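You operate a simulated robot arm through the tools that you are given. There is no shell and no other tool.

The job below is to be done with a simulated robot arm. You get a single attempt, and the scene is never put back.

JOB
Tumble the blue disc for 5 seconds, then open the lid.
Fine: Shut the lid, set the time dial and start it once; leave the disc in and the other disc where it is.
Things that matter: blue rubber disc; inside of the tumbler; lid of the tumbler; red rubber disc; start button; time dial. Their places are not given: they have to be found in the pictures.

Only the result counts: the job must be done as asked and must still hold three seconds after the hand-in. Knocking over, shifting, dropping, spilling or breaking anything else fails it. Lids that push on must go on centred and level and be pressed home; caps that screw on are set level and turned clockwise until they are tight.

ROBOT AND FRAMES
A 7-joint arm with a two-finger parallel gripper, fixed in place. Base frame: the origin is on the floor under the middle of its stand, x ahead of it, y to its left, z up; the work surface is at about z = 0.85. Units: m, rad, N and s.
It reaches about 1.372 m from its shoulder. Its first joint turns from -2.601 to 2.601 rad. Payload 3.43 kg.
Tool frame: the origin (TCP) lies between the finger pads and is the grasp point; the fingertips stand 0.03 m ahead of it; z points along the fingers, y is the line along which they close. Largest opening 0.094 m; finger width 0.028, thickness 0.01; the body of the gripper, 0.05 by 0.096 m, starts 0.055 m behind the TCP.
Orientation is that of the tool frame in the base frame, as [roll, pitch, yaw] about the fixed x, y, z axes, in that order (R = Rz(yaw) Ry(pitch) Rx(roll)). With the fingers straight down and closing along the base's y, the tool's x points along the base's -x, its y along +y and its z along -z.

CONTROLS
- The arm moves only by the tool nudge_tool. Its argument "increments" is one flat list of numbers, 7 for each row, row after row: the turn, a rotation vector about the tool's x, y, z in rad, then the shift along the tool's x, y, z in m, then the opening, from 0 (shut) to 1 (fully open). In form: [ax, ay, az, x, y, z, claw, ax, ay, az, x, y, z, claw, ...]. A call has 1 to 20 rows; each row is the pose to reach, as a shift and turn from the pose commanded when the call began, along the tool's axes at that moment. Each row takes 0.2 s and may step no farther than 0.05 m and 0.15 rad from the row before; otherwise, or with a gripper value out of range, the whole call is refused. A pose out of reach is approached as far as the arm can. The call stops where the force on the tool passes 40 N (or 10 N more than at its start, if that is more) or the arm is blocked; 0.2 s more then pass. The fingers move at their own pace (about 0.045 m/s each) and stop on an object; they squeeze with about 38 N. The grip force told is the motor's: it shows also when the fingers shut on nothing. Time passes only in rows, and 0.2 s behind the last, so rows that repeat a pose let the fingers close. The reply holds the time, the measured pose of the TCP, the force on the tool along the base axes, the opening and the grip force, in the units named above and with some noise, with the torque about the TCP (base axes, N m) and any sound that the robot's microphone picked up.
- Cameras (640 x 400 px; columns grow to the right, rows downward): "scene" is fixed at [0.04, 0.6547, 1.4414]; the picture's right is [0.16, -0.99, 0.00], its down [-0.56, -0.09, -0.82] and it looks along [0.81, 0.13, -0.57] (base axes); focal length 365 px, centre (320, 200). "wrist" rides on the gripper at [0.076, 0.014, -0.102] in the tool frame; the picture's right is [-0.18, 0.98, 0.00], its down [-0.75, -0.14, -0.64] and it looks along [-0.63, -0.12, 0.77] (tool axes); focal length 243 px, centre (320, 200).
- capture(camera): a new picture of that camera. No time passes.
- measure_at(camera, pixels): for up to 12 pixels [column, row] of the newest picture of that camera ("zoom" is the newest enlarged one), the place [x, y, z] in the base frame of the surface seen there, good to about 0.002 m, but the place of the scene camera against the robot may be out by one fixed shift of up to 0.025 m in any direction. No time passes.
- close_up(camera, box): a new picture of the part [left, top, right, bottom] of that camera's present view, enlarged. No time passes.
- job_done(): hands the job in; it is judged then, once.

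Open the gripper and draw the arm clear of the work before you hand the job in, unless the task says otherwise.

The tools are called after "Request:" as name(argument=value, ...) on one line, values as JSON. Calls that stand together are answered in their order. nudge_tool: Moves the arm, as the interface text tells. Its arguments: {"type":"object","properties":{"increments":{"type":"array","items":{"type":"number"}}},"required":["increments"]} The other tools are called the same way: capture (camera) takes a picture; measure_at (camera, pixels) gives the place of the surface under pixels of a picture; close_up (camera, box) takes an enlarged picture of a part of a camera's view; job_done () hands the job in.

At the start:

```text
clock: 0.0
ee_pos: [0.6481, 0.7452, 1.1215]
tcp_rot: [3.141, 0.0, 3.141]
ft_force: [0.4, 0.0, 0.2]
torque: [0.02, -0.07, 0.03]
gripper_width: 0.0939
gripper_force: 0.0
```

scene: 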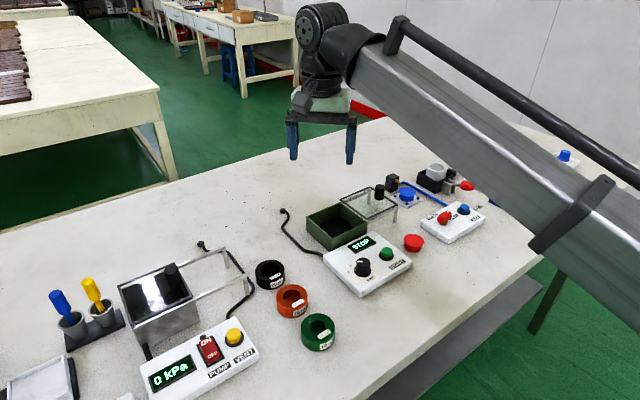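
wrist: 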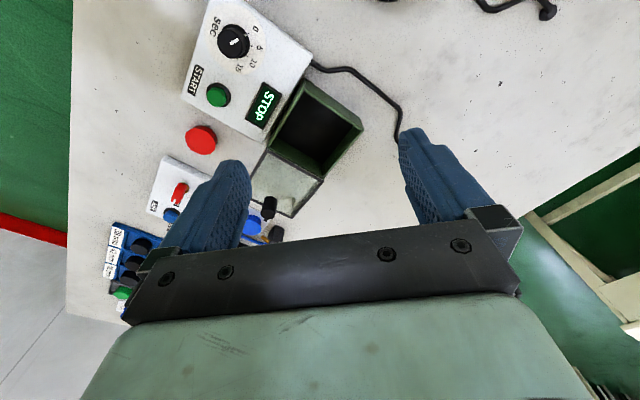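

I'll begin by looking at the tumbler area around (365,230) in the scene picture and (270,120) in the wrist picture, in enlarged views.

Request:
close_up(camera="scene", box=[290, 150, 490, 310])

Request:
close_up(camera="wrist", box=[100, 0, 420, 250])

```text
2.50 times, centred on (390, 230) of scene
```

zoom: 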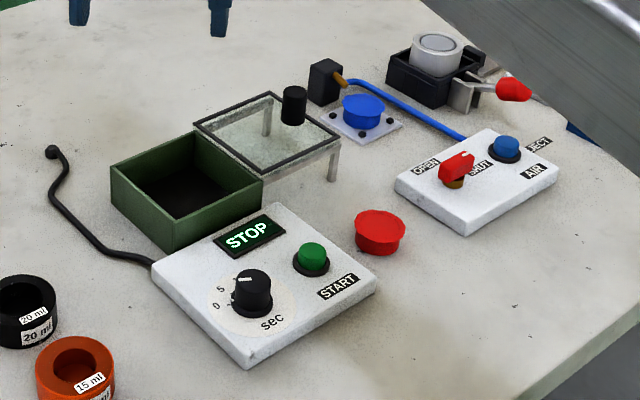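

```text
1.60 times, centred on (260, 125) of wrist
```

zoom: 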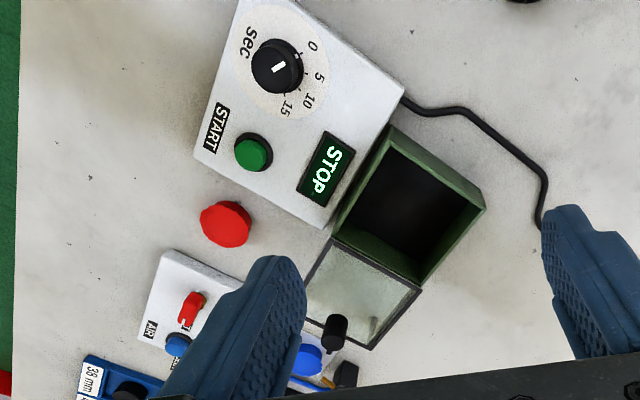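

The tumbler is the green box with a glass lid slid off to its right (knob near zoom (293,105)); the red disc is at scene (413,242). There are blue objects at scene (407,195) and (565,155), so I'll zoom on both.

Request:
close_up(camera="scene", box=[370, 160, 450, 210])

Request:
close_up(camera="scene", box=[530, 130, 610, 180])

Request:
close_up(camera="wrist", box=[90, 180, 330, 330])

```text
8.00 times, centred on (410, 185) of scene
```

zoom: 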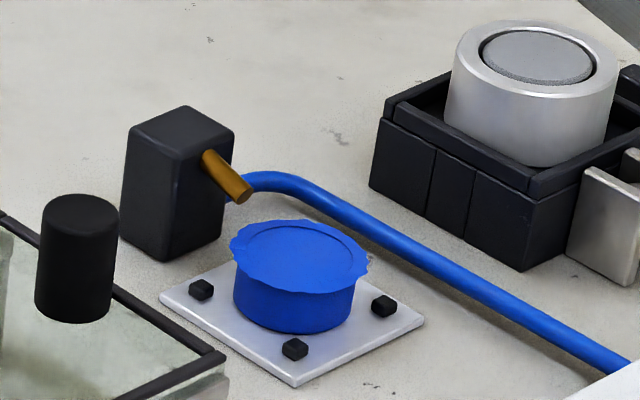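

```text
8.00 times, centred on (570, 155) of scene
```

zoom: 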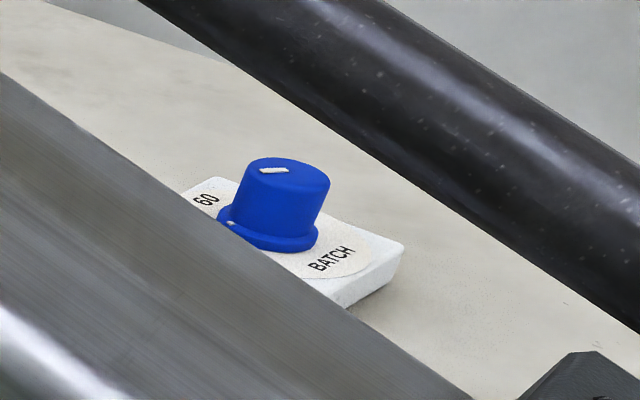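

```text
2.67 times, centred on (210, 255) of wrist
```

zoom: 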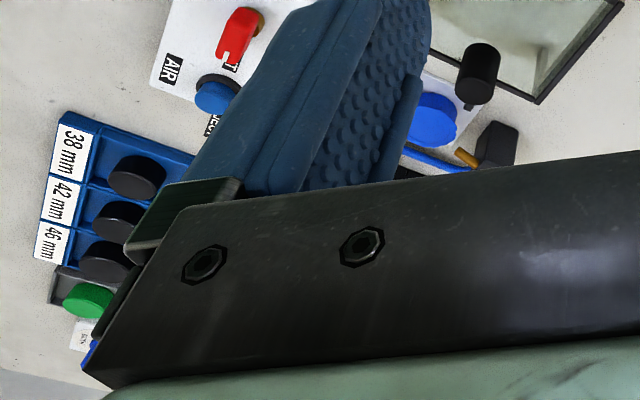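

The blue rubber disc, with a frilly rim, sits on the small pinned plate by the air nozzle at scene (407,195). I'll measure key points in both cameras to find the scene camera's offset.

Request:
capture(camera="scene")

Request:
capture(camera="wrist")

Request:
measure_at(camera="wrist", pixels=[[201, 136], [218, 93], [234, 42], [308, 85], [362, 128], [270, 150], [322, 165], [310, 130], [269, 205], [255, 222], [262, 105], [325, 178]])

Request:
measure_at(camera="scene", pixels=[[413, 238], [386, 251], [363, 264], [407, 192], [397, 195], [379, 189], [335, 215], [366, 222], [345, 225], [413, 248], [360, 242], [404, 203]])

```text
taken
```

scene: 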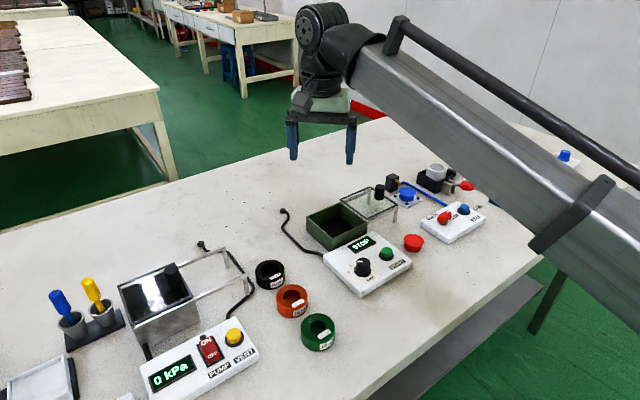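

```text
taken
```

wrist: 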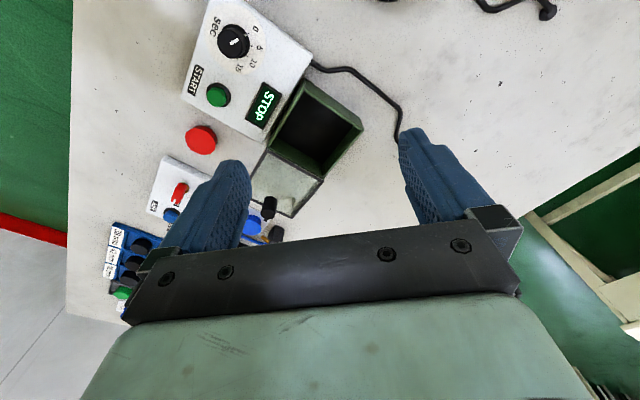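

```text
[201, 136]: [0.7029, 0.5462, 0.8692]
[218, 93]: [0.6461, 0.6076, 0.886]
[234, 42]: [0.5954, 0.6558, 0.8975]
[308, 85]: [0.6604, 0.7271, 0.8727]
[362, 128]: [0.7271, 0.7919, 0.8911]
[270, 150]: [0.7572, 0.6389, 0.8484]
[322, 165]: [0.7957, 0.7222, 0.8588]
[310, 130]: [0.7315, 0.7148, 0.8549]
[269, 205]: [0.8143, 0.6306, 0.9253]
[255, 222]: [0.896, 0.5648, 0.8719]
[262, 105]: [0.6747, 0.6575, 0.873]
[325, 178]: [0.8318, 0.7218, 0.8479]
```

```text
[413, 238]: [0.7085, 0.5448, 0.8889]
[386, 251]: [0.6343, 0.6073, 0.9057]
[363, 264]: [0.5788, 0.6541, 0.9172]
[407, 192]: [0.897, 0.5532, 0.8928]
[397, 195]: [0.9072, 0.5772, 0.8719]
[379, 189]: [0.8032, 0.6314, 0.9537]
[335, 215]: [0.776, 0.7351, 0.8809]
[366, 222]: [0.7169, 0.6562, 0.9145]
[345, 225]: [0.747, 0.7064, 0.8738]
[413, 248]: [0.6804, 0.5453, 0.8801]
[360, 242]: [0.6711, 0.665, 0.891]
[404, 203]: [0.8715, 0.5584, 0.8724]
```

The scene camera reads about 0.02 m too high compared with the wrist camera, so I'll trust the wrist camera. I'll move the hand 0.15 m in -y and slightly up to look down at the disc, lid and tumbler.

Request:
nudge_tool(increments=[0, 0, 0, 0.01, -0.04, -0.02, 1, 0, 0, 0, 0.02, -0.08, -0.04, 1, 0, 0, 0, 0.03, -0.11, -0.06, 1, 0, 0, 0, 0.04, -0.13, -0.08, 1])

Request:
capture(camera="wrist")

```text
clock: 1.0
ee_pos: [0.6093, 0.6156, 1.2008]
tcp_rot: [3.135, 0.007, -3.14]
ft_force: [0.5, -0.7, 0.3]
torque: [-0.03, -0.01, -0.03]
gripper_width: 0.0942
gripper_force: 0.1
```

```text
taken
```

wrist: 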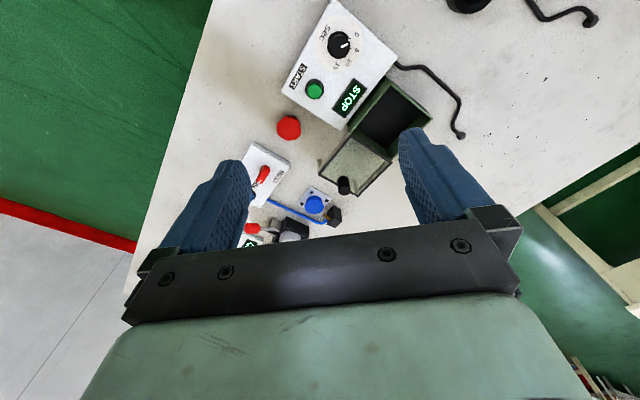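

Now the disc, lid and box are all visible between the fingers in the wrist view (disc ~(315,204), knob ~(344,185), box ~(390,115)). I'll enlarge that area.

Request:
close_up(camera="wrist", box=[260, 60, 450, 250])

Request:
close_up(camera="wrist", box=[270, 0, 430, 110])

```text
2.11 times, centred on (355, 155) of wrist
```

zoom: 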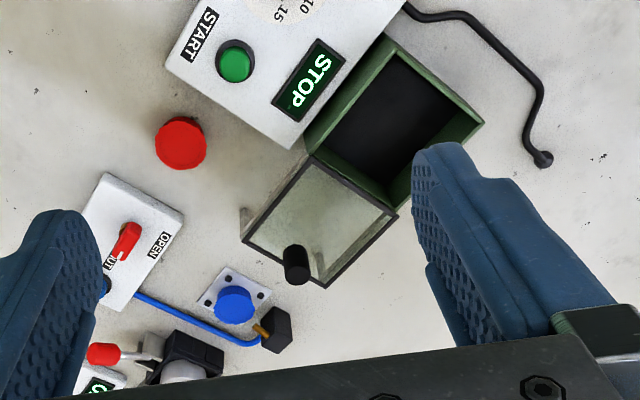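

```text
3.64 times, centred on (350, 55) of wrist
```

zoom: 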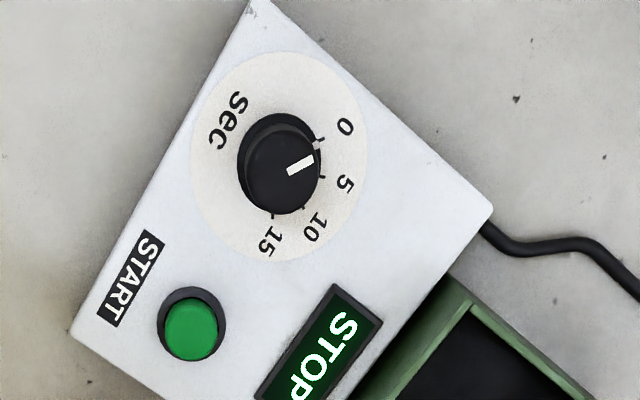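

I'll measure on the dial close-up: the knob top, pointer ends, scale ticks, button and panel corners.

Request:
measure_at(camera="zoom", pixels=[[278, 168], [311, 160], [289, 172], [321, 138], [322, 178], [304, 208], [272, 215], [192, 330], [255, 5], [492, 210], [75, 330], [350, 30]])

Request:
close_up(camera="wrist", box=[300, 70, 440, 230])

```text
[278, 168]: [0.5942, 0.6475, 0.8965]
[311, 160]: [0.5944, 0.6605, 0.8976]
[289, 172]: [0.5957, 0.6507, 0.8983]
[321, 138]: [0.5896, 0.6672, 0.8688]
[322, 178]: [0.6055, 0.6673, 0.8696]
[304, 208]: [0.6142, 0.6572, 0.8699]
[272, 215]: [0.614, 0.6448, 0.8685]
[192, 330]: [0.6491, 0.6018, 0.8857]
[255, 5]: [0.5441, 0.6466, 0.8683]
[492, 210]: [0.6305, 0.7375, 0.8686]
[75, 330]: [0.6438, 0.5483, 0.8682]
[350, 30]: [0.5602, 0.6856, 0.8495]
```

```text
2.50 times, centred on (370, 150) of wrist
```

zoom: 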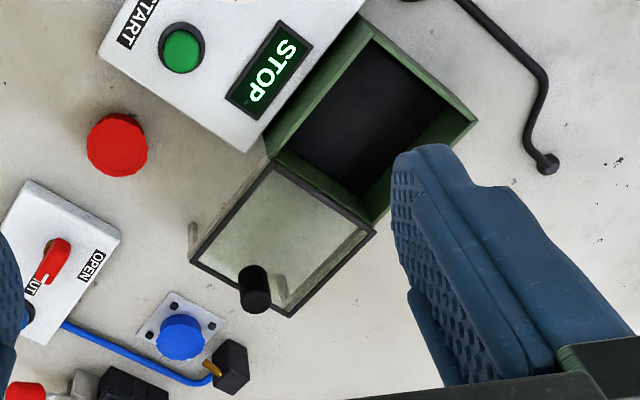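

Next I measure the tumbler box rim, interior, lid corners, lid knob and blue disc in this close-up.

Request:
measure_at(camera="zoom", pixels=[[366, 20], [474, 122], [271, 152], [372, 215], [360, 110], [330, 140], [420, 100], [273, 166], [373, 233], [191, 261], [289, 314], [254, 278]])

Request:
measure_at(camera="zoom", pixels=[[256, 302], [180, 328], [160, 330], [202, 330], [180, 355], [172, 296], [140, 328], [215, 328], [183, 370], [117, 140], [117, 170], [232, 350]])

Request:
close_up(camera="wrist", box=[290, 170, 370, 230])

```text
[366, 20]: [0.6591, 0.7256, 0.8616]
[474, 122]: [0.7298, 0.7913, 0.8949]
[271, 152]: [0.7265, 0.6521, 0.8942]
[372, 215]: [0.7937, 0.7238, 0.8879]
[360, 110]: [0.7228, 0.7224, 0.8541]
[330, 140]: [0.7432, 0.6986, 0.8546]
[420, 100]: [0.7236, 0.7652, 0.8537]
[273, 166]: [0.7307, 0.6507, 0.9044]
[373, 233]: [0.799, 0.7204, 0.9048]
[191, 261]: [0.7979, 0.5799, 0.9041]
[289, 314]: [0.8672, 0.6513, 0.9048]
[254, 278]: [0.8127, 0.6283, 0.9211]
```

```text
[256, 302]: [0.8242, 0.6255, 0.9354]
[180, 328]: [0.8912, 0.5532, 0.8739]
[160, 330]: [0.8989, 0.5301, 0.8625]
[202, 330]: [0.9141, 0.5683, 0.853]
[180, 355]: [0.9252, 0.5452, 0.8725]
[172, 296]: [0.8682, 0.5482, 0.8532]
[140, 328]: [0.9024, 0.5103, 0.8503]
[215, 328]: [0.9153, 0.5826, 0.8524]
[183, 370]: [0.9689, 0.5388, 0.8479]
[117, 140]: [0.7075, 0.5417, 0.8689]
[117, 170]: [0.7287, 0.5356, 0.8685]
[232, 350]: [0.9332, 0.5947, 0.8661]
```

```text
6.67 times, centred on (330, 200) of wrist
```

zoom: 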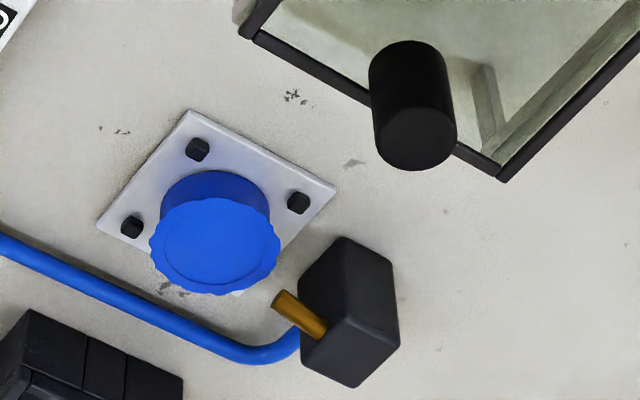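

The disc sits on a small plate with pins at its corners and a nozzle beside it. I'll measure the pins, the disc rim and the nozzle in this close-up to choose the grasp direction.

Request:
measure_at(camera="zoom", pixels=[[199, 143], [299, 198], [133, 222], [190, 112], [335, 188], [98, 223], [215, 245], [154, 240], [277, 250], [222, 290], [215, 202], [213, 185]])

Request:
measure_at(camera="zoom", pixels=[[278, 300], [345, 242], [398, 268], [345, 340], [310, 315], [412, 140], [412, 110], [380, 130], [452, 130], [410, 50], [270, 350], [130, 270]])

```text
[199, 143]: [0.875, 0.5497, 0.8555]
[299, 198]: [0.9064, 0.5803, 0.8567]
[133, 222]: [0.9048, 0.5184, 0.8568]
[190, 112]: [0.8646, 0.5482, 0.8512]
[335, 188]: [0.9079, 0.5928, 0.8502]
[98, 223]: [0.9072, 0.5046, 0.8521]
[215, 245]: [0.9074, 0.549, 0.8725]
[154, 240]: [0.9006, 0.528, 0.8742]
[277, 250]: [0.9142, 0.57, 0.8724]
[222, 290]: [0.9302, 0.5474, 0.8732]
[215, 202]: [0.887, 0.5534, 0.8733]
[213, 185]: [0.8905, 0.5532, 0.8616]
```

```text
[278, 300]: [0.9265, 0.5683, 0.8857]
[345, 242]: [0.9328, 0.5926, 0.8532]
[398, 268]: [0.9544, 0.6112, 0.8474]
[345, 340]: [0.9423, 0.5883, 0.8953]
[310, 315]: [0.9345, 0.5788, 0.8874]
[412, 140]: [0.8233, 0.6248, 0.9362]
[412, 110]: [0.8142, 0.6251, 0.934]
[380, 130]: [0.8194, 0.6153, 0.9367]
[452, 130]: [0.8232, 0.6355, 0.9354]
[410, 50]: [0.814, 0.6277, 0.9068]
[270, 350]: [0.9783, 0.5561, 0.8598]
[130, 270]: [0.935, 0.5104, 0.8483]
```

The disc centre is near (0.907,0.549), top z≈0.873; pins lie on the ±x/±y diagonals and the nozzle is on the (+x,+y) side. The fingers should therefore close along (−0.71,+0.71), so I turn +45° in yaw and move above the disc at z≈1.0.

Request:
nudge_tool(increments=[0, 0, -0.0785, -0.0298, -0.0066, 0.02, 1, 0, 0, -0.157, -0.0597, -0.0133, 0.04, 1, 0, 0, -0.2356, -0.0895, -0.02, 0.06, 1, 0, 0, -0.314, -0.1193, -0.0266, 0.08, 1, 0, 0, -0.3927, -0.1491, -0.0333, 0.1, 1, 0, 0, -0.471, -0.179, -0.04, 0.12, 1, 0, 0, -0.55, -0.2088, -0.0466, 0.14, 1, 0, 0, -0.628, -0.2386, -0.0533, 0.16, 1, 0, 0, -0.707, -0.2684, -0.06, 0.18, 1, 0, 0, -0.785, -0.2983, -0.0666, 0.2, 1])

Request:
capture(camera="wrist")

Request:
capture(camera="scene")

```text
clock: 3.2
ee_pos: [0.9099, 0.5482, 1.0006]
tcp_rot: [-3.141, -0.001, -2.355]
ft_force: [0.0, 0.3, -0.1]
torque: [-0.02, 0.01, 0.01]
gripper_width: 0.0937
gripper_force: 0.0
```

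```text
taken
```

wrist: 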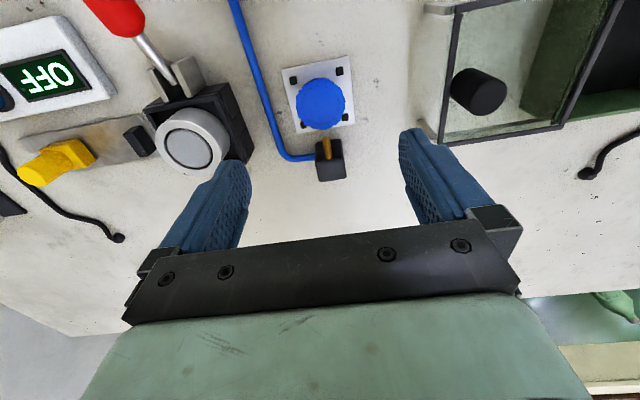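

```text
taken
```

scene: 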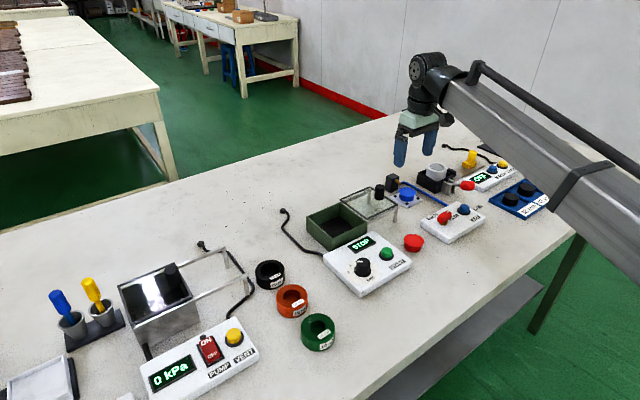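

The hand is over the disc with the fingers straddling it. I'll zoom in on the disc at (320,105) for precise measurements before descending.

Request:
close_up(camera="wrist", box=[270, 40, 370, 190])

Request:
measure_at(camera="wrist", pixels=[[320, 104], [297, 104], [344, 104], [320, 82], [320, 127], [293, 80], [340, 71], [347, 112], [330, 150], [304, 125], [212, 140], [226, 105]])

```text
2.67 times, centred on (320, 115) of wrist
```

zoom: 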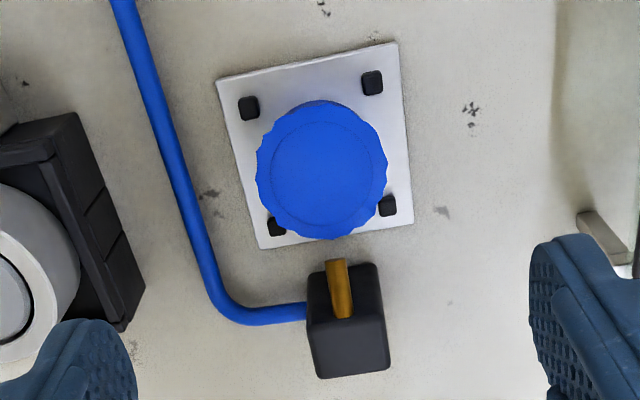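

```text
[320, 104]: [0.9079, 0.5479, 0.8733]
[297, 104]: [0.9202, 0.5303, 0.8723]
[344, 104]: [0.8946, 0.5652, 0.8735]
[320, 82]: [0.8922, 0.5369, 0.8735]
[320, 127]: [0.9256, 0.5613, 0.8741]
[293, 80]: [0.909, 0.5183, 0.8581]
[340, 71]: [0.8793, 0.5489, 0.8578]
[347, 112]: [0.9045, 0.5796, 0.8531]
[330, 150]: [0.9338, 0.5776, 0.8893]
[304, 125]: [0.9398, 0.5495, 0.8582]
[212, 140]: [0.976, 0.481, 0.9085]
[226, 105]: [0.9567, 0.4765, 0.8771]
```

The disc centre is at (0.908,0.5485). I'll narrow the fingers to about 0.065 m (clearing the clamp block on the left) and come down to z≈0.93 for a check.

Request:
nudge_tool(increments=[0, 0, 0, 0, 0, 0.0, 0.7, 0, 0, 0, 0, 0, 0.03, 0.7, 0, 0, 0, 0, 0, 0.06, 0.7, 0, 0, 0, 0, 0, 0.06, 0.7])

Request:
capture(camera="wrist")

```text
clock: 4.2
ee_pos: [0.9084, 0.5498, 0.9392]
tcp_rot: [-3.141, 0.0, -2.356]
ft_force: [0.0, 0.3, -0.6]
torque: [0.0, 0.02, -0.05]
gripper_width: 0.0657
gripper_force: 0.0
```

```text
taken
```

wrist: 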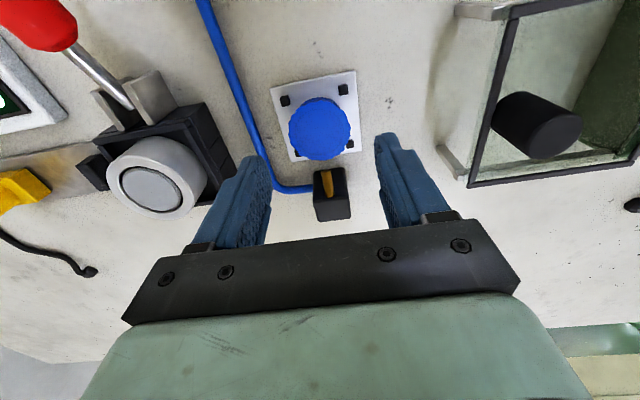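

I'll measure both fingertips and the disc edges to check that the disc lies midway between the fingers.

Request:
measure_at(camera="wrist", pixels=[[320, 125], [290, 128], [350, 126], [320, 98], [320, 158], [258, 158], [385, 136], [262, 170], [378, 150], [330, 180], [230, 160], [345, 89]])

Request:
close_up(camera="wrist", box=[230, 70, 430, 220])

```text
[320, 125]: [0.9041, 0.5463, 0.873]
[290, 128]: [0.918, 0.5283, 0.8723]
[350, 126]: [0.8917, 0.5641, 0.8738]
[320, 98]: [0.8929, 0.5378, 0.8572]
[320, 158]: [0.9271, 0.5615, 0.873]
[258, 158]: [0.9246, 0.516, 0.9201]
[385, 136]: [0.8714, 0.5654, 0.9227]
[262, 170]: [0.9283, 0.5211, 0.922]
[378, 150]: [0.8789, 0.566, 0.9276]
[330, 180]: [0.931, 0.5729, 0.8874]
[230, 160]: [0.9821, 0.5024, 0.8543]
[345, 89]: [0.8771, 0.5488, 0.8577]
```

```text
2.67 times, centred on (330, 145) of wrist
```

zoom: 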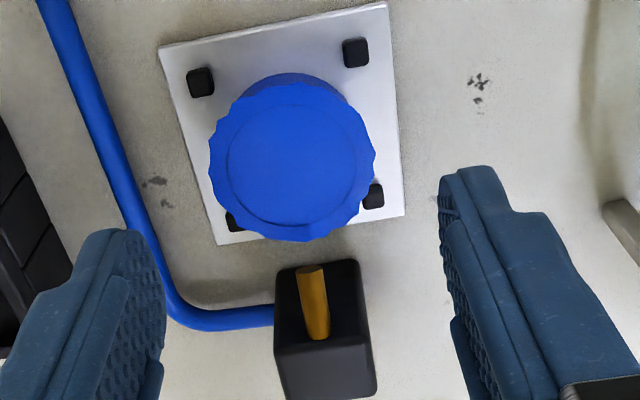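

The disc is centred between the fingers to about 1 mm. I'll descend 0.05 m (fingertips to z≈0.859, just above the pins) and then close on the disc.

Request:
nudge_tool(increments=[0, 0, 0, 0, 0, 0.02, 0.7, 0, 0, 0, 0, 0, 0.04, 0.7, 0, 0, 0, 0, 0, 0.05, 0.7, 0, 0, 0, 0, 0, 0.05, 0.7])

Request:
capture(camera="wrist")

```text
clock: 5.2
ee_pos: [0.9088, 0.5498, 0.8912]
tcp_rot: [3.14, 0.0, -2.355]
ft_force: [0.4, 0.1, -1.0]
torque: [0.01, 0.01, -0.03]
gripper_width: 0.0659
gripper_force: 0.1
```

```text
taken
```

wrist: 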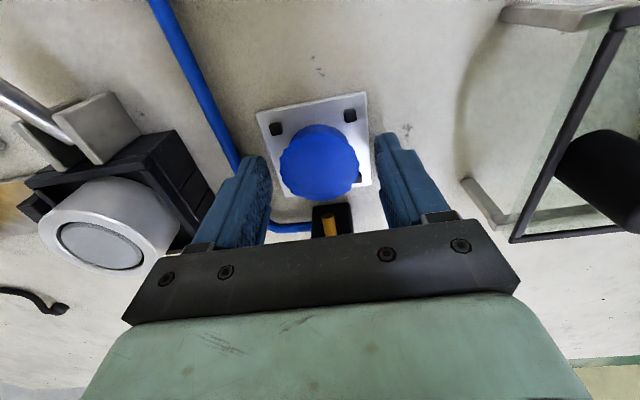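

The fingers straddle the disc without touching anything (force near 0). Closing now, holding the pose for several rows.

Request:
nudge_tool(increments=[0, 0, 0, 0, 0, 0, 0.3, 0, 0, 0, 0, 0, 0, 0.3, 0, 0, 0, 0, 0, 0, 0.2, 0, 0, 0, 0, 0, 0, 0.2])

Request:
capture(camera="wrist")

```text
clock: 6.2
ee_pos: [0.9085, 0.5494, 0.8914]
tcp_rot: [-3.14, 0.0, -2.357]
ft_force: [-0.3, 0.3, -0.2]
torque: [-0.01, 0.0, -0.03]
gripper_width: 0.0376
gripper_force: 37.6
```

```text
taken
```

wrist: 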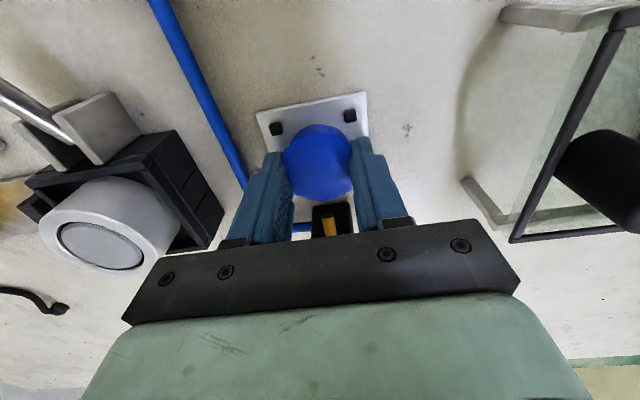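

The disc is gripped (0.0376 m, 37.6 N). I'll lift straight up by 0.03 m and check that it comes with the hand.

Request:
nudge_tool(increments=[0, 0, 0, 0, 0, -0.01, 0.2, 0, 0, 0, 0, 0, -0.02, 0.2, 0, 0, 0, 0, 0, -0.04, 0.2])

Request:
capture(camera="wrist")

```text
clock: 7.0
ee_pos: [0.9094, 0.5476, 0.9311]
tcp_rot: [3.142, -0.003, -2.355]
ft_force: [0.1, 0.1, -0.3]
torque: [0.0, 0.04, -0.01]
gripper_width: 0.0376
gripper_force: 38.3
```

```text
taken
```

wrist: 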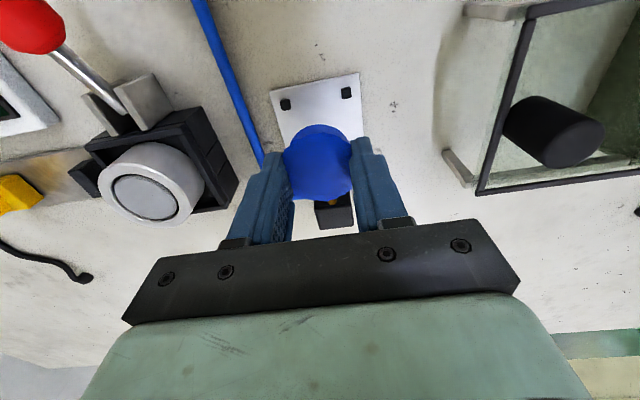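

The disc came up cleanly. I lift to z≈1.03 and carry it over the tumbler box centre (0.728,0.722).

Request:
nudge_tool(increments=[0, 0, 0, 0, 0, -0.04, 0.2, 0, 0, 0, 0, 0, -0.08, 0.2, 0, 0, 0, 0, 0.02, -0.1, 0.2, 0, 0, 0, 0.001, 0.06, -0.1, 0.2, 0, 0, 0, 0.002, 0.1, -0.1, 0.2, 0, 0, 0, 0.003, 0.14, -0.1, 0.2, 0, 0, 0, 0.004, 0.18, -0.1, 0.2, 0, 0, 0, 0.005, 0.22, -0.1, 0.2, 0, 0, 0, 0.005, 0.251, -0.1, 0.2, 0, 0, 0, 0.005, 0.251, -0.1, 0.2])

Request:
capture(camera="wrist")

Request:
capture(camera="scene")

```text
clock: 9.2
ee_pos: [0.7259, 0.7218, 1.0344]
tcp_rot: [-3.141, 0.0, -2.355]
ft_force: [0.8, 0.2, -1.1]
torque: [-0.02, 0.02, 0.0]
gripper_width: 0.0374
gripper_force: 37.7
```

```text
taken
```

wrist: 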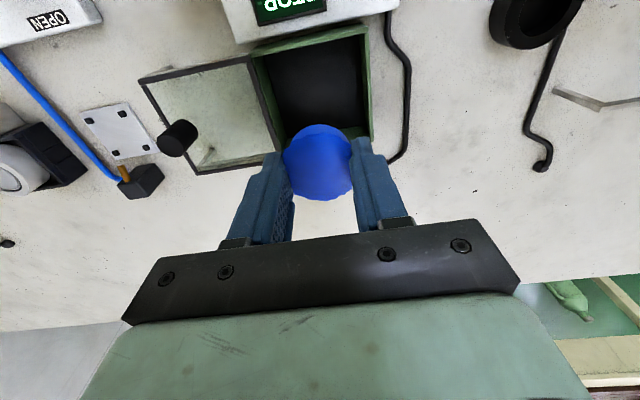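

```text
taken
```

scene: 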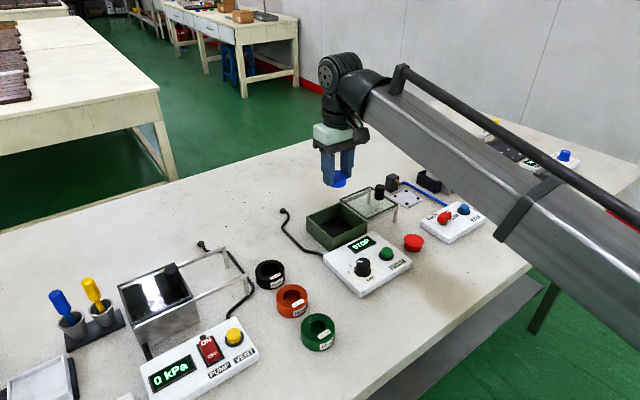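

Now the box is just below the disc in the wrist view. I'll zoom in to measure the box's inner edges precisely.

Request:
close_up(camera="wrist", box=[220, 10, 420, 180])

Request:
measure_at(camera="zoom", pixels=[[110, 95], [390, 40], [400, 300], [165, 300], [110, 150], [145, 250], [395, 150], [380, 130], [160, 160], [250, 60], [250, 85], [300, 150]])

```text
2.35 times, centred on (320, 95) of wrist
```

zoom: 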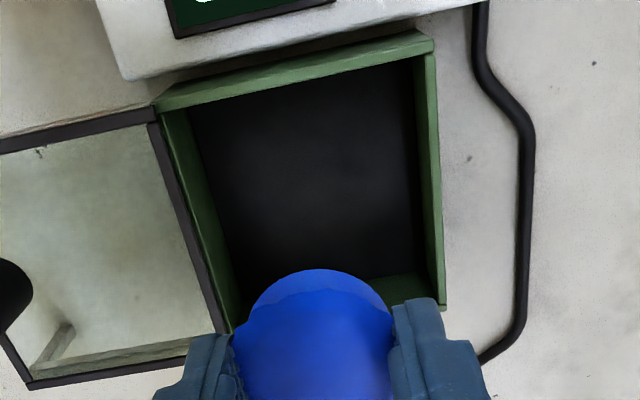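

```text
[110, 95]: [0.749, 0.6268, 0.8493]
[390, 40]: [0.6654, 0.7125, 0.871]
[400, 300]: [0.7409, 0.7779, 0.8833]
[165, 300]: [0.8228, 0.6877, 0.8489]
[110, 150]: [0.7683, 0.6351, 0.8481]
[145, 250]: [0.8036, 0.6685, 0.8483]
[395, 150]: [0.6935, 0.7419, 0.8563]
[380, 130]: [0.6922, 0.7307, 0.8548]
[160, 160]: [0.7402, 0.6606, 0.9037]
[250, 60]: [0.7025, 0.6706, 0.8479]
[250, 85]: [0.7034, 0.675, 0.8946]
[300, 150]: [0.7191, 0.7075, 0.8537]
```

I'll measure the rim tops and floor corners directly on this zoom.

Request:
measure_at(camera="zoom", pixels=[[424, 80], [434, 100], [432, 200], [441, 290], [200, 94], [300, 72], [400, 48], [166, 125], [172, 125], [195, 225], [192, 112], [413, 66]])

Request:
measure_at(camera="zoom", pixels=[[415, 262], [243, 305], [425, 290], [430, 35], [156, 100], [445, 306], [224, 330], [180, 150], [428, 240], [200, 104], [300, 82], [215, 300]])

```text
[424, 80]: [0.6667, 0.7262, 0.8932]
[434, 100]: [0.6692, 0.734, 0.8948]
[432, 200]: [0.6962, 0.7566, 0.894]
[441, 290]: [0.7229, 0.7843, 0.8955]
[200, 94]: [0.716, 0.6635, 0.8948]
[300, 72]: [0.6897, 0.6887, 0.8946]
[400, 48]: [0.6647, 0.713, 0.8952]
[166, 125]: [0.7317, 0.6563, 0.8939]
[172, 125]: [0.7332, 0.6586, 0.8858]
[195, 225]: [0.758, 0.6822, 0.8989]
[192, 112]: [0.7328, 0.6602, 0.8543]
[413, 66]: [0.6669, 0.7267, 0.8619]
```

```text
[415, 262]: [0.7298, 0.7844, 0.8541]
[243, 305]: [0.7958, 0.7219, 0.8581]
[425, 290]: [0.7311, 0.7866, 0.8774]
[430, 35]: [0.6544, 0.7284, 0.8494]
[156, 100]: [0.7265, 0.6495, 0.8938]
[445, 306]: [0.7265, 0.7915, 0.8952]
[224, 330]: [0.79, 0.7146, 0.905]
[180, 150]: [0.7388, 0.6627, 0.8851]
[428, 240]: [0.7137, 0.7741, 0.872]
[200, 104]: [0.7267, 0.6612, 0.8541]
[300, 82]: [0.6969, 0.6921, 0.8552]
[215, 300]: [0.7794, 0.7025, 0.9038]
```

The box interior is centred at (0.7305,0.7225), floor z≈0.854, about 0.09 m square. I shift 5 mm in +x and lower the disc to about 4 mm above the floor.

Request:
nudge_tool(increments=[0, 0, 0, -0.0035, -0.0035, 0.02, 0.2, 0, 0, 0, -0.0035, -0.0035, 0.06, 0.2, 0, 0, 0, -0.0035, -0.0035, 0.095, 0.2, 0, 0, 0, -0.0035, -0.0035, 0.12, 0.2, 0, 0, 0, -0.0035, -0.0035, 0.134, 0.2])

Request:
capture(camera="wrist")

```text
clock: 10.4
ee_pos: [0.7319, 0.7214, 0.8974]
tcp_rot: [3.14, 0.0, -2.357]
ft_force: [-0.9, -0.2, -0.6]
torque: [0.0, 0.0, -0.01]
gripper_width: 0.0376
gripper_force: 38.2
```

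```text
taken
```

wrist: 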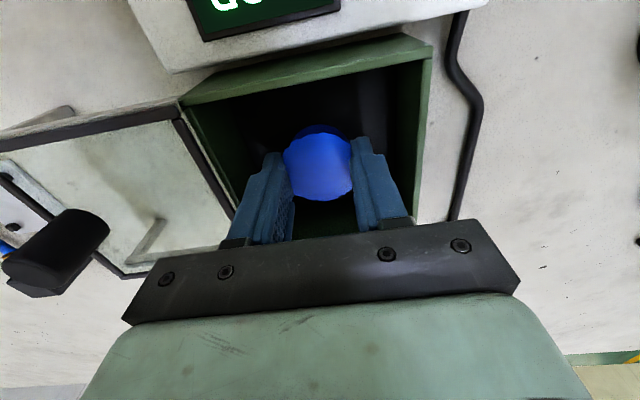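

The disc hangs inside the box with no contact force. I lower it 3 mm more and open the fingers to about 0.054 m, staying clear of the walls.

Request:
nudge_tool(increments=[0, 0, 0, 0, 0, 0.002, 0.2, 0, 0, 0, 0, 0, 0.003, 0.2, 0, 0, 0, 0, 0, 0.003, 0.5, 0, 0, 0, 0, 0, 0.003, 0.57, 0, 0, 0, 0, 0, 0.003, 0.57])

Request:
capture(camera="wrist")

```text
clock: 11.6
ee_pos: [0.7319, 0.7222, 0.8938]
tcp_rot: [-3.141, -0.001, -2.356]
ft_force: [-0.1, -0.2, 0.0]
torque: [-0.04, -0.01, 0.01]
gripper_width: 0.0538
gripper_force: 0.0
```

```text
taken
```

wrist: 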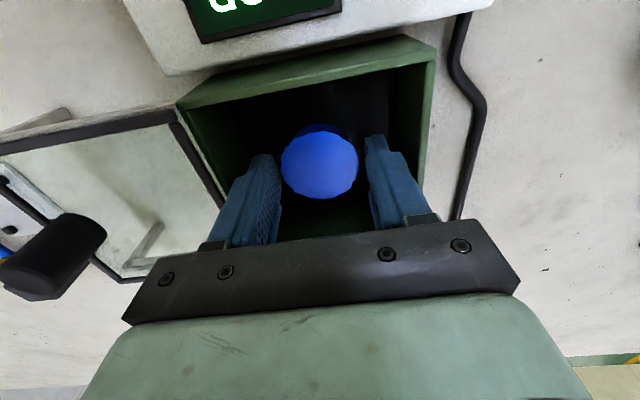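

The disc is released on the box floor. I go straight up and over the lid knob near (0.823,0.6255).

Request:
nudge_tool(increments=[0, 0, 0, 0, 0, -0.03, 0.57, 0, 0, 0, 0, 0, -0.07, 0.57, 0, 0, 0, 0, 0, -0.11, 0.57, 0, 0, 0, 0.001, -0.04, -0.12, 0.57, 0, 0, 0, 0.002, -0.08, -0.12, 0.57, 0, 0, 0, 0.004, -0.12, -0.12, 0.57, 0, 0, 0, 0.004, -0.1327, -0.12, 0.57, 0, 0, 0, 0.004, -0.1327, -0.12, 0.57])

Request:
capture(camera="wrist")

Request:
close_up(camera="scene", box=[290, 150, 450, 310])

```text
clock: 13.4
ee_pos: [0.8233, 0.6238, 1.015]
tcp_rot: [3.141, 0.002, -2.356]
ft_force: [0.6, 0.2, -0.6]
torque: [0.02, 0.0, 0.01]
gripper_width: 0.0536
gripper_force: 0.0
```

```text
taken
```

wrist: 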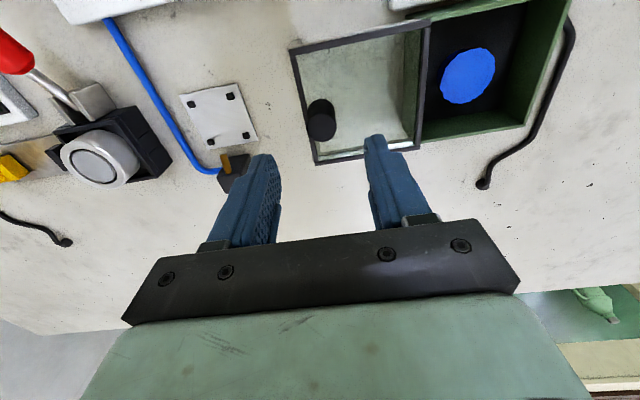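

```text
2.50 times, centred on (370, 230) of scene
```

zoom: 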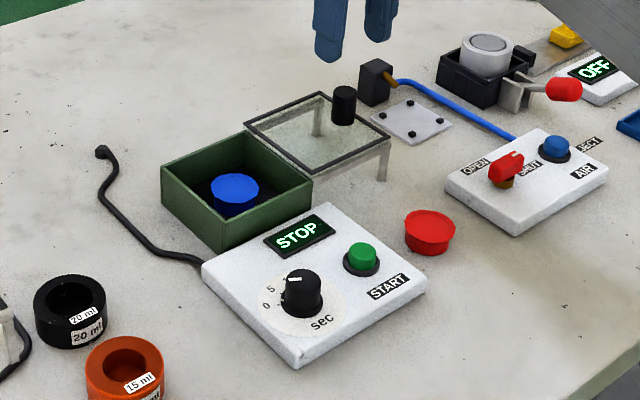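

The blue disc lies in the box. Now I zoom on the lid knob at (321,120) to measure it.

Request:
close_up(camera="wrist", box=[270, 30, 450, 180])

Request:
measure_at(camera="wrist", pixels=[[322, 127], [309, 127], [335, 127], [322, 117], [322, 138], [318, 103], [297, 60], [425, 25], [320, 160], [415, 145], [262, 165], [376, 142]])

```text
2.67 times, centred on (360, 105) of wrist
```

zoom: 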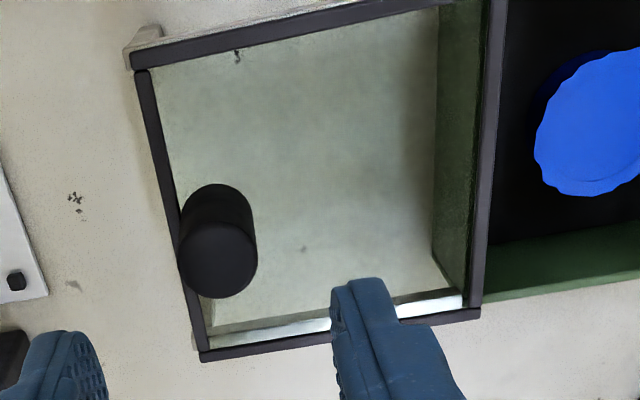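

```text
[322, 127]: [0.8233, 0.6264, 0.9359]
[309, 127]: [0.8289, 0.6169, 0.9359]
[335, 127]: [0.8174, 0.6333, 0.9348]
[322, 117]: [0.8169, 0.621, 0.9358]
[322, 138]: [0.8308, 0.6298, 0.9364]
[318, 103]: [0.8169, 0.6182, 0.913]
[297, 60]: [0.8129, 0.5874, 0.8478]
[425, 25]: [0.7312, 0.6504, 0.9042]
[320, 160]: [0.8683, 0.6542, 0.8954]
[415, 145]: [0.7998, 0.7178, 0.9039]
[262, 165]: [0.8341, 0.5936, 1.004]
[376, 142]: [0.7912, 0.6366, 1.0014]
```

The TCP is centred over the knob (0.8233,0.6258; top z 0.936). I lower 0.07 m so the fingertips sit about 1 cm above the glass, then close on the knob.

Request:
nudge_tool(increments=[0, 0, 0, 0, 0, 0.03, 0.57, 0, 0, 0, 0, 0, 0.055, 0.57, 0, 0, 0, 0, 0, 0.07, 0.57, 0, 0, 0, 0, 0, 0.07, 0.3, 0, 0, 0, 0, 0, 0.07, 0.1, 0, 0, 0, 0, 0, 0.07, 0.1, 0, 0, 0, 0, 0, 0.07, 0.1])

Request:
capture(camera="wrist")

```text
clock: 15.0
ee_pos: [0.8212, 0.6262, 0.9446]
tcp_rot: [-3.141, 0.0, -2.357]
ft_force: [-0.6, -1.1, -4.1]
torque: [0.16, -0.51, -0.12]
gripper_width: 0.0234
gripper_force: 44.8
```

```text
taken
```

wrist: 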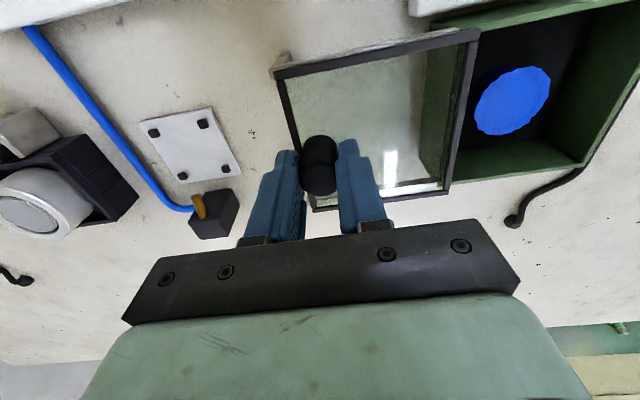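

The knob is held (width 0.0234). I slide it 0.03 m toward the box along tool +y and check forces.

Request:
nudge_tool(increments=[0, 0, 0, 0, 0.01, 0, 0.1, 0, 0, 0, 0, 0.02, 0, 0.1, 0, 0, 0, 0, 0.03, 0, 0.1])

Request:
capture(camera="wrist")

```text
clock: 15.8
ee_pos: [0.8002, 0.6482, 0.9441]
tcp_rot: [3.141, 0.001, -2.354]
ft_force: [3.2, 2.5, 10.9]
torque: [-0.56, 1.02, 0.09]
gripper_width: 0.0238
gripper_force: 45.2
```

```text
taken
```

wrist: 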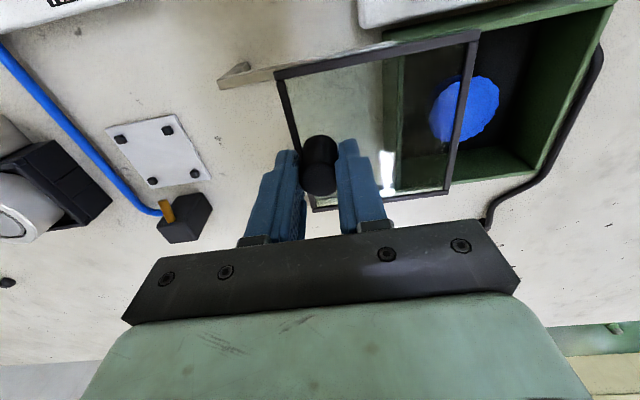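

The lid slides over the box; upward force 10.9 N suggests I press slightly down. I continue 0.035 m with a 0.5 mm upward relief.

Request:
nudge_tool(increments=[0, 0, 0, 0, 0.01, -0.0005, 0.1, 0, 0, 0, 0, 0.02, -0.0005, 0.1, 0, 0, 0, 0, 0.03, -0.0005, 0.1, 0, 0, 0, 0, 0.035, -0.0005, 0.1])

Request:
capture(camera="wrist")

```text
clock: 16.8
ee_pos: [0.7753, 0.672, 0.9438]
tcp_rot: [-3.142, 0.001, -2.355]
ft_force: [10.2, 10.7, 5.5]
torque: [-0.28, -0.01, 0.01]
gripper_width: 0.0236
gripper_force: 44.9
```

```text
taken
```

wrist: 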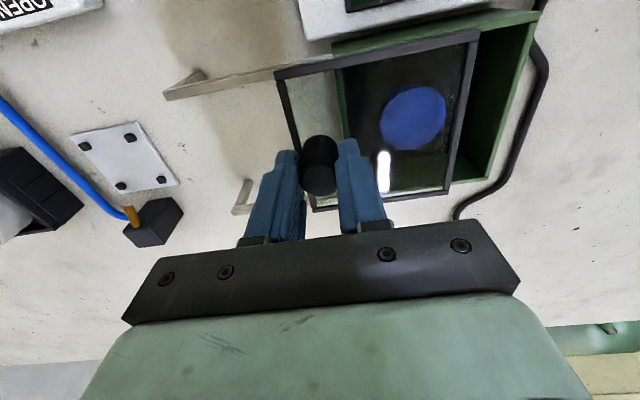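

A sideways force of about 15 N along (+,+) shows that the rail runs about 1° off my line. I relieve it by shifting 1 mm in tool −x and continue 0.03 m.

Request:
nudge_tool(increments=[0, 0, 0, -0.001, 0, -0.0005, 0.1, 0, 0, 0, -0.0012, 0.01, -0.0005, 0.1, 0, 0, 0, -0.0014, 0.02, -0.0005, 0.1, 0, 0, 0, -0.0015, 0.03, -0.0005, 0.1])

Request:
capture(camera="wrist")

```text
clock: 17.8
ee_pos: [0.7562, 0.6926, 0.9437]
tcp_rot: [-3.141, -0.004, -2.355]
ft_force: [-7.2, -5.7, -15.7]
torque: [0.08, -0.58, 0.07]
gripper_width: 0.0237
gripper_force: 44.8
```

```text
taken
```

wrist: 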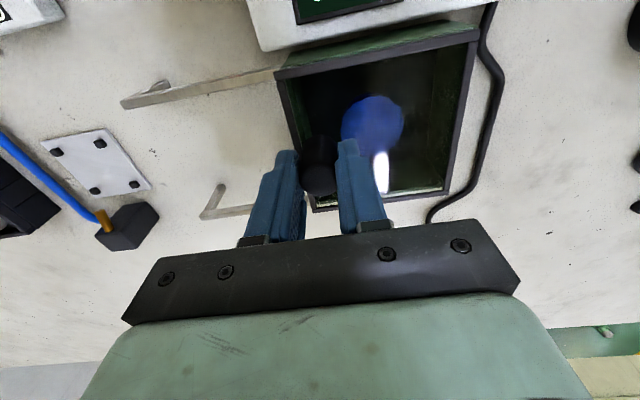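

The lid nearly covers the box (slid 0.095 m); force now −15.7 N vertical and −9 N sideways, so I over-corrected. I relieve both and push another 4 mm.

Request:
nudge_tool(increments=[0, 0, 0, 0.0005, 0, 0.0007, 0.1, 0, 0, 0, 0.0005, 0.002, 0.0007, 0.1, 0, 0, 0, 0.0005, 0.004, 0.0007, 0.1, 0, 0, 0, 0.0005, 0.004, 0.0007, 0.1])

Request:
close_up(camera="wrist", box=[240, 10, 500, 220])

```text
clock: 18.8
ee_pos: [0.7536, 0.6958, 0.9441]
tcp_rot: [3.141, -0.004, -2.358]
ft_force: [-12.8, -17.2, -13.2]
torque: [-0.05, 0.9, -0.02]
gripper_width: 0.0237
gripper_force: 45.2
```

```text
1.90 times, centred on (370, 115) of wrist
```

zoom: 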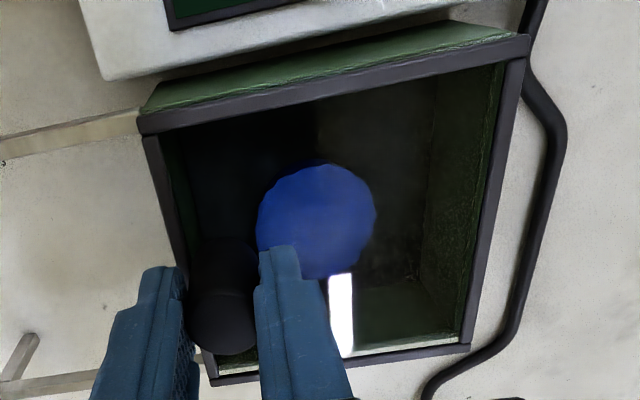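

Side force is still about −21 N; I hold still one row while shifting 1 mm toward tool +x to see how the forces settle.

Request:
nudge_tool(increments=[0, 0, 0, 0.001, 0, 0.0005, 0.1, 0, 0, 0, 0.001, 0, 0.0005, 0.1])

```text
clock: 19.4
ee_pos: [0.7526, 0.696, 0.9447]
tcp_rot: [3.141, -0.002, -2.358]
ft_force: [-4.2, -11.7, -6.0]
torque: [-0.83, 1.35, 0.02]
gripper_width: 0.0234
gripper_force: 45.0
```

The force falls. I measure the lid frame corners against the box rim to see how much travel is left.

Request:
close_up(camera="wrist", box=[240, 10, 500, 220])

Request:
measure_at(camera="zoom", pixels=[[522, 44], [148, 124], [150, 98], [505, 35], [466, 350], [216, 378], [160, 180], [515, 90], [480, 280], [535, 50], [90, 120], [60, 385]])

```text
1.90 times, centred on (370, 115) of wrist
```

zoom: 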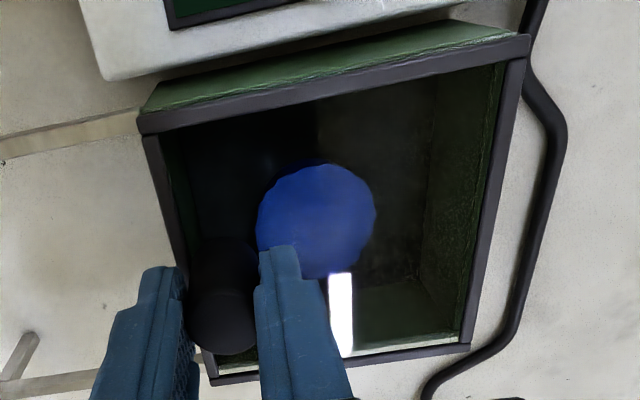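

```text
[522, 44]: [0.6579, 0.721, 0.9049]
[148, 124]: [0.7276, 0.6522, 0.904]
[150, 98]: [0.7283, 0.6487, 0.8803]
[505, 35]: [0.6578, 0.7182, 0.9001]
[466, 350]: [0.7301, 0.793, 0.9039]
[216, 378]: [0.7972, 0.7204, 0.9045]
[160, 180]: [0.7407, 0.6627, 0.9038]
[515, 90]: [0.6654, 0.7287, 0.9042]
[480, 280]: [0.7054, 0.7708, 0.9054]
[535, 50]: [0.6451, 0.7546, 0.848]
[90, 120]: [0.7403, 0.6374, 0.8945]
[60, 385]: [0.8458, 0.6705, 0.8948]
```

The lid now sits over the box to within 1–2 mm. I push a further 4 mm gently to make sure it reaches its stop.

Request:
nudge_tool(increments=[0, 0, 0, 0.0005, 0.001, 0, 0.1, 0, 0, 0, 0.0005, 0.002, 0, 0.1, 0, 0, 0, 0.0005, 0.003, 0, 0.1, 0, 0, 0, 0.0005, 0.004, 0, 0.1])

```text
clock: 20.4
ee_pos: [0.7529, 0.6961, 0.9451]
tcp_rot: [-3.137, 0.002, -2.359]
ft_force: [20.7, -27.1, -1.9]
torque: [-0.07, 0.4, -0.04]
gripper_width: 0.0235
gripper_force: 44.9
```

The knob did not move further (0.7529,0.6961) and the reaction rose to 34 N, so the lid is against its stop. I relax the push and open the fingers, then rise.

Request:
nudge_tool(increments=[0, 0, 0, 0, -0.0035, 0, 0.1, 0, 0, 0, 0, -0.0035, 0, 0.3, 0, 0, 0, 0, -0.0035, 0, 0.5, 0, 0, 0, 0, -0.0035, 0, 0.5, 0, 0, 0, 0, -0.0035, -0.02, 0.5, 0, 0, 0, 0, -0.0035, -0.06, 0.5, 0, 0, 0, 0, -0.0035, -0.1, 0.5])

Request:
capture(camera="wrist")

Request:
close_up(camera="scene", box=[290, 150, 450, 310])

```text
clock: 22.0
ee_pos: [0.7515, 0.6967, 1.0434]
tcp_rot: [-3.141, 0.001, -2.356]
ft_force: [-0.9, -0.3, 0.6]
torque: [0.01, -0.02, -0.02]
gripper_width: 0.047
gripper_force: 0.0
```

```text
taken
```

wrist: 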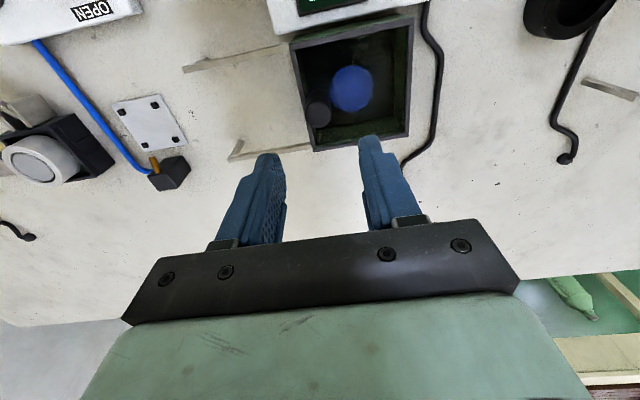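

```text
2.50 times, centred on (370, 230) of scene
```

zoom: 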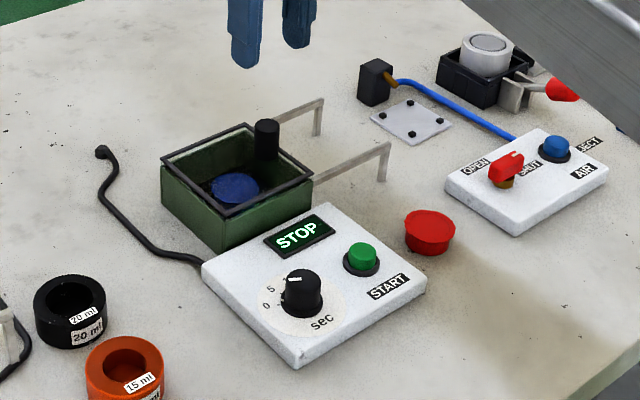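

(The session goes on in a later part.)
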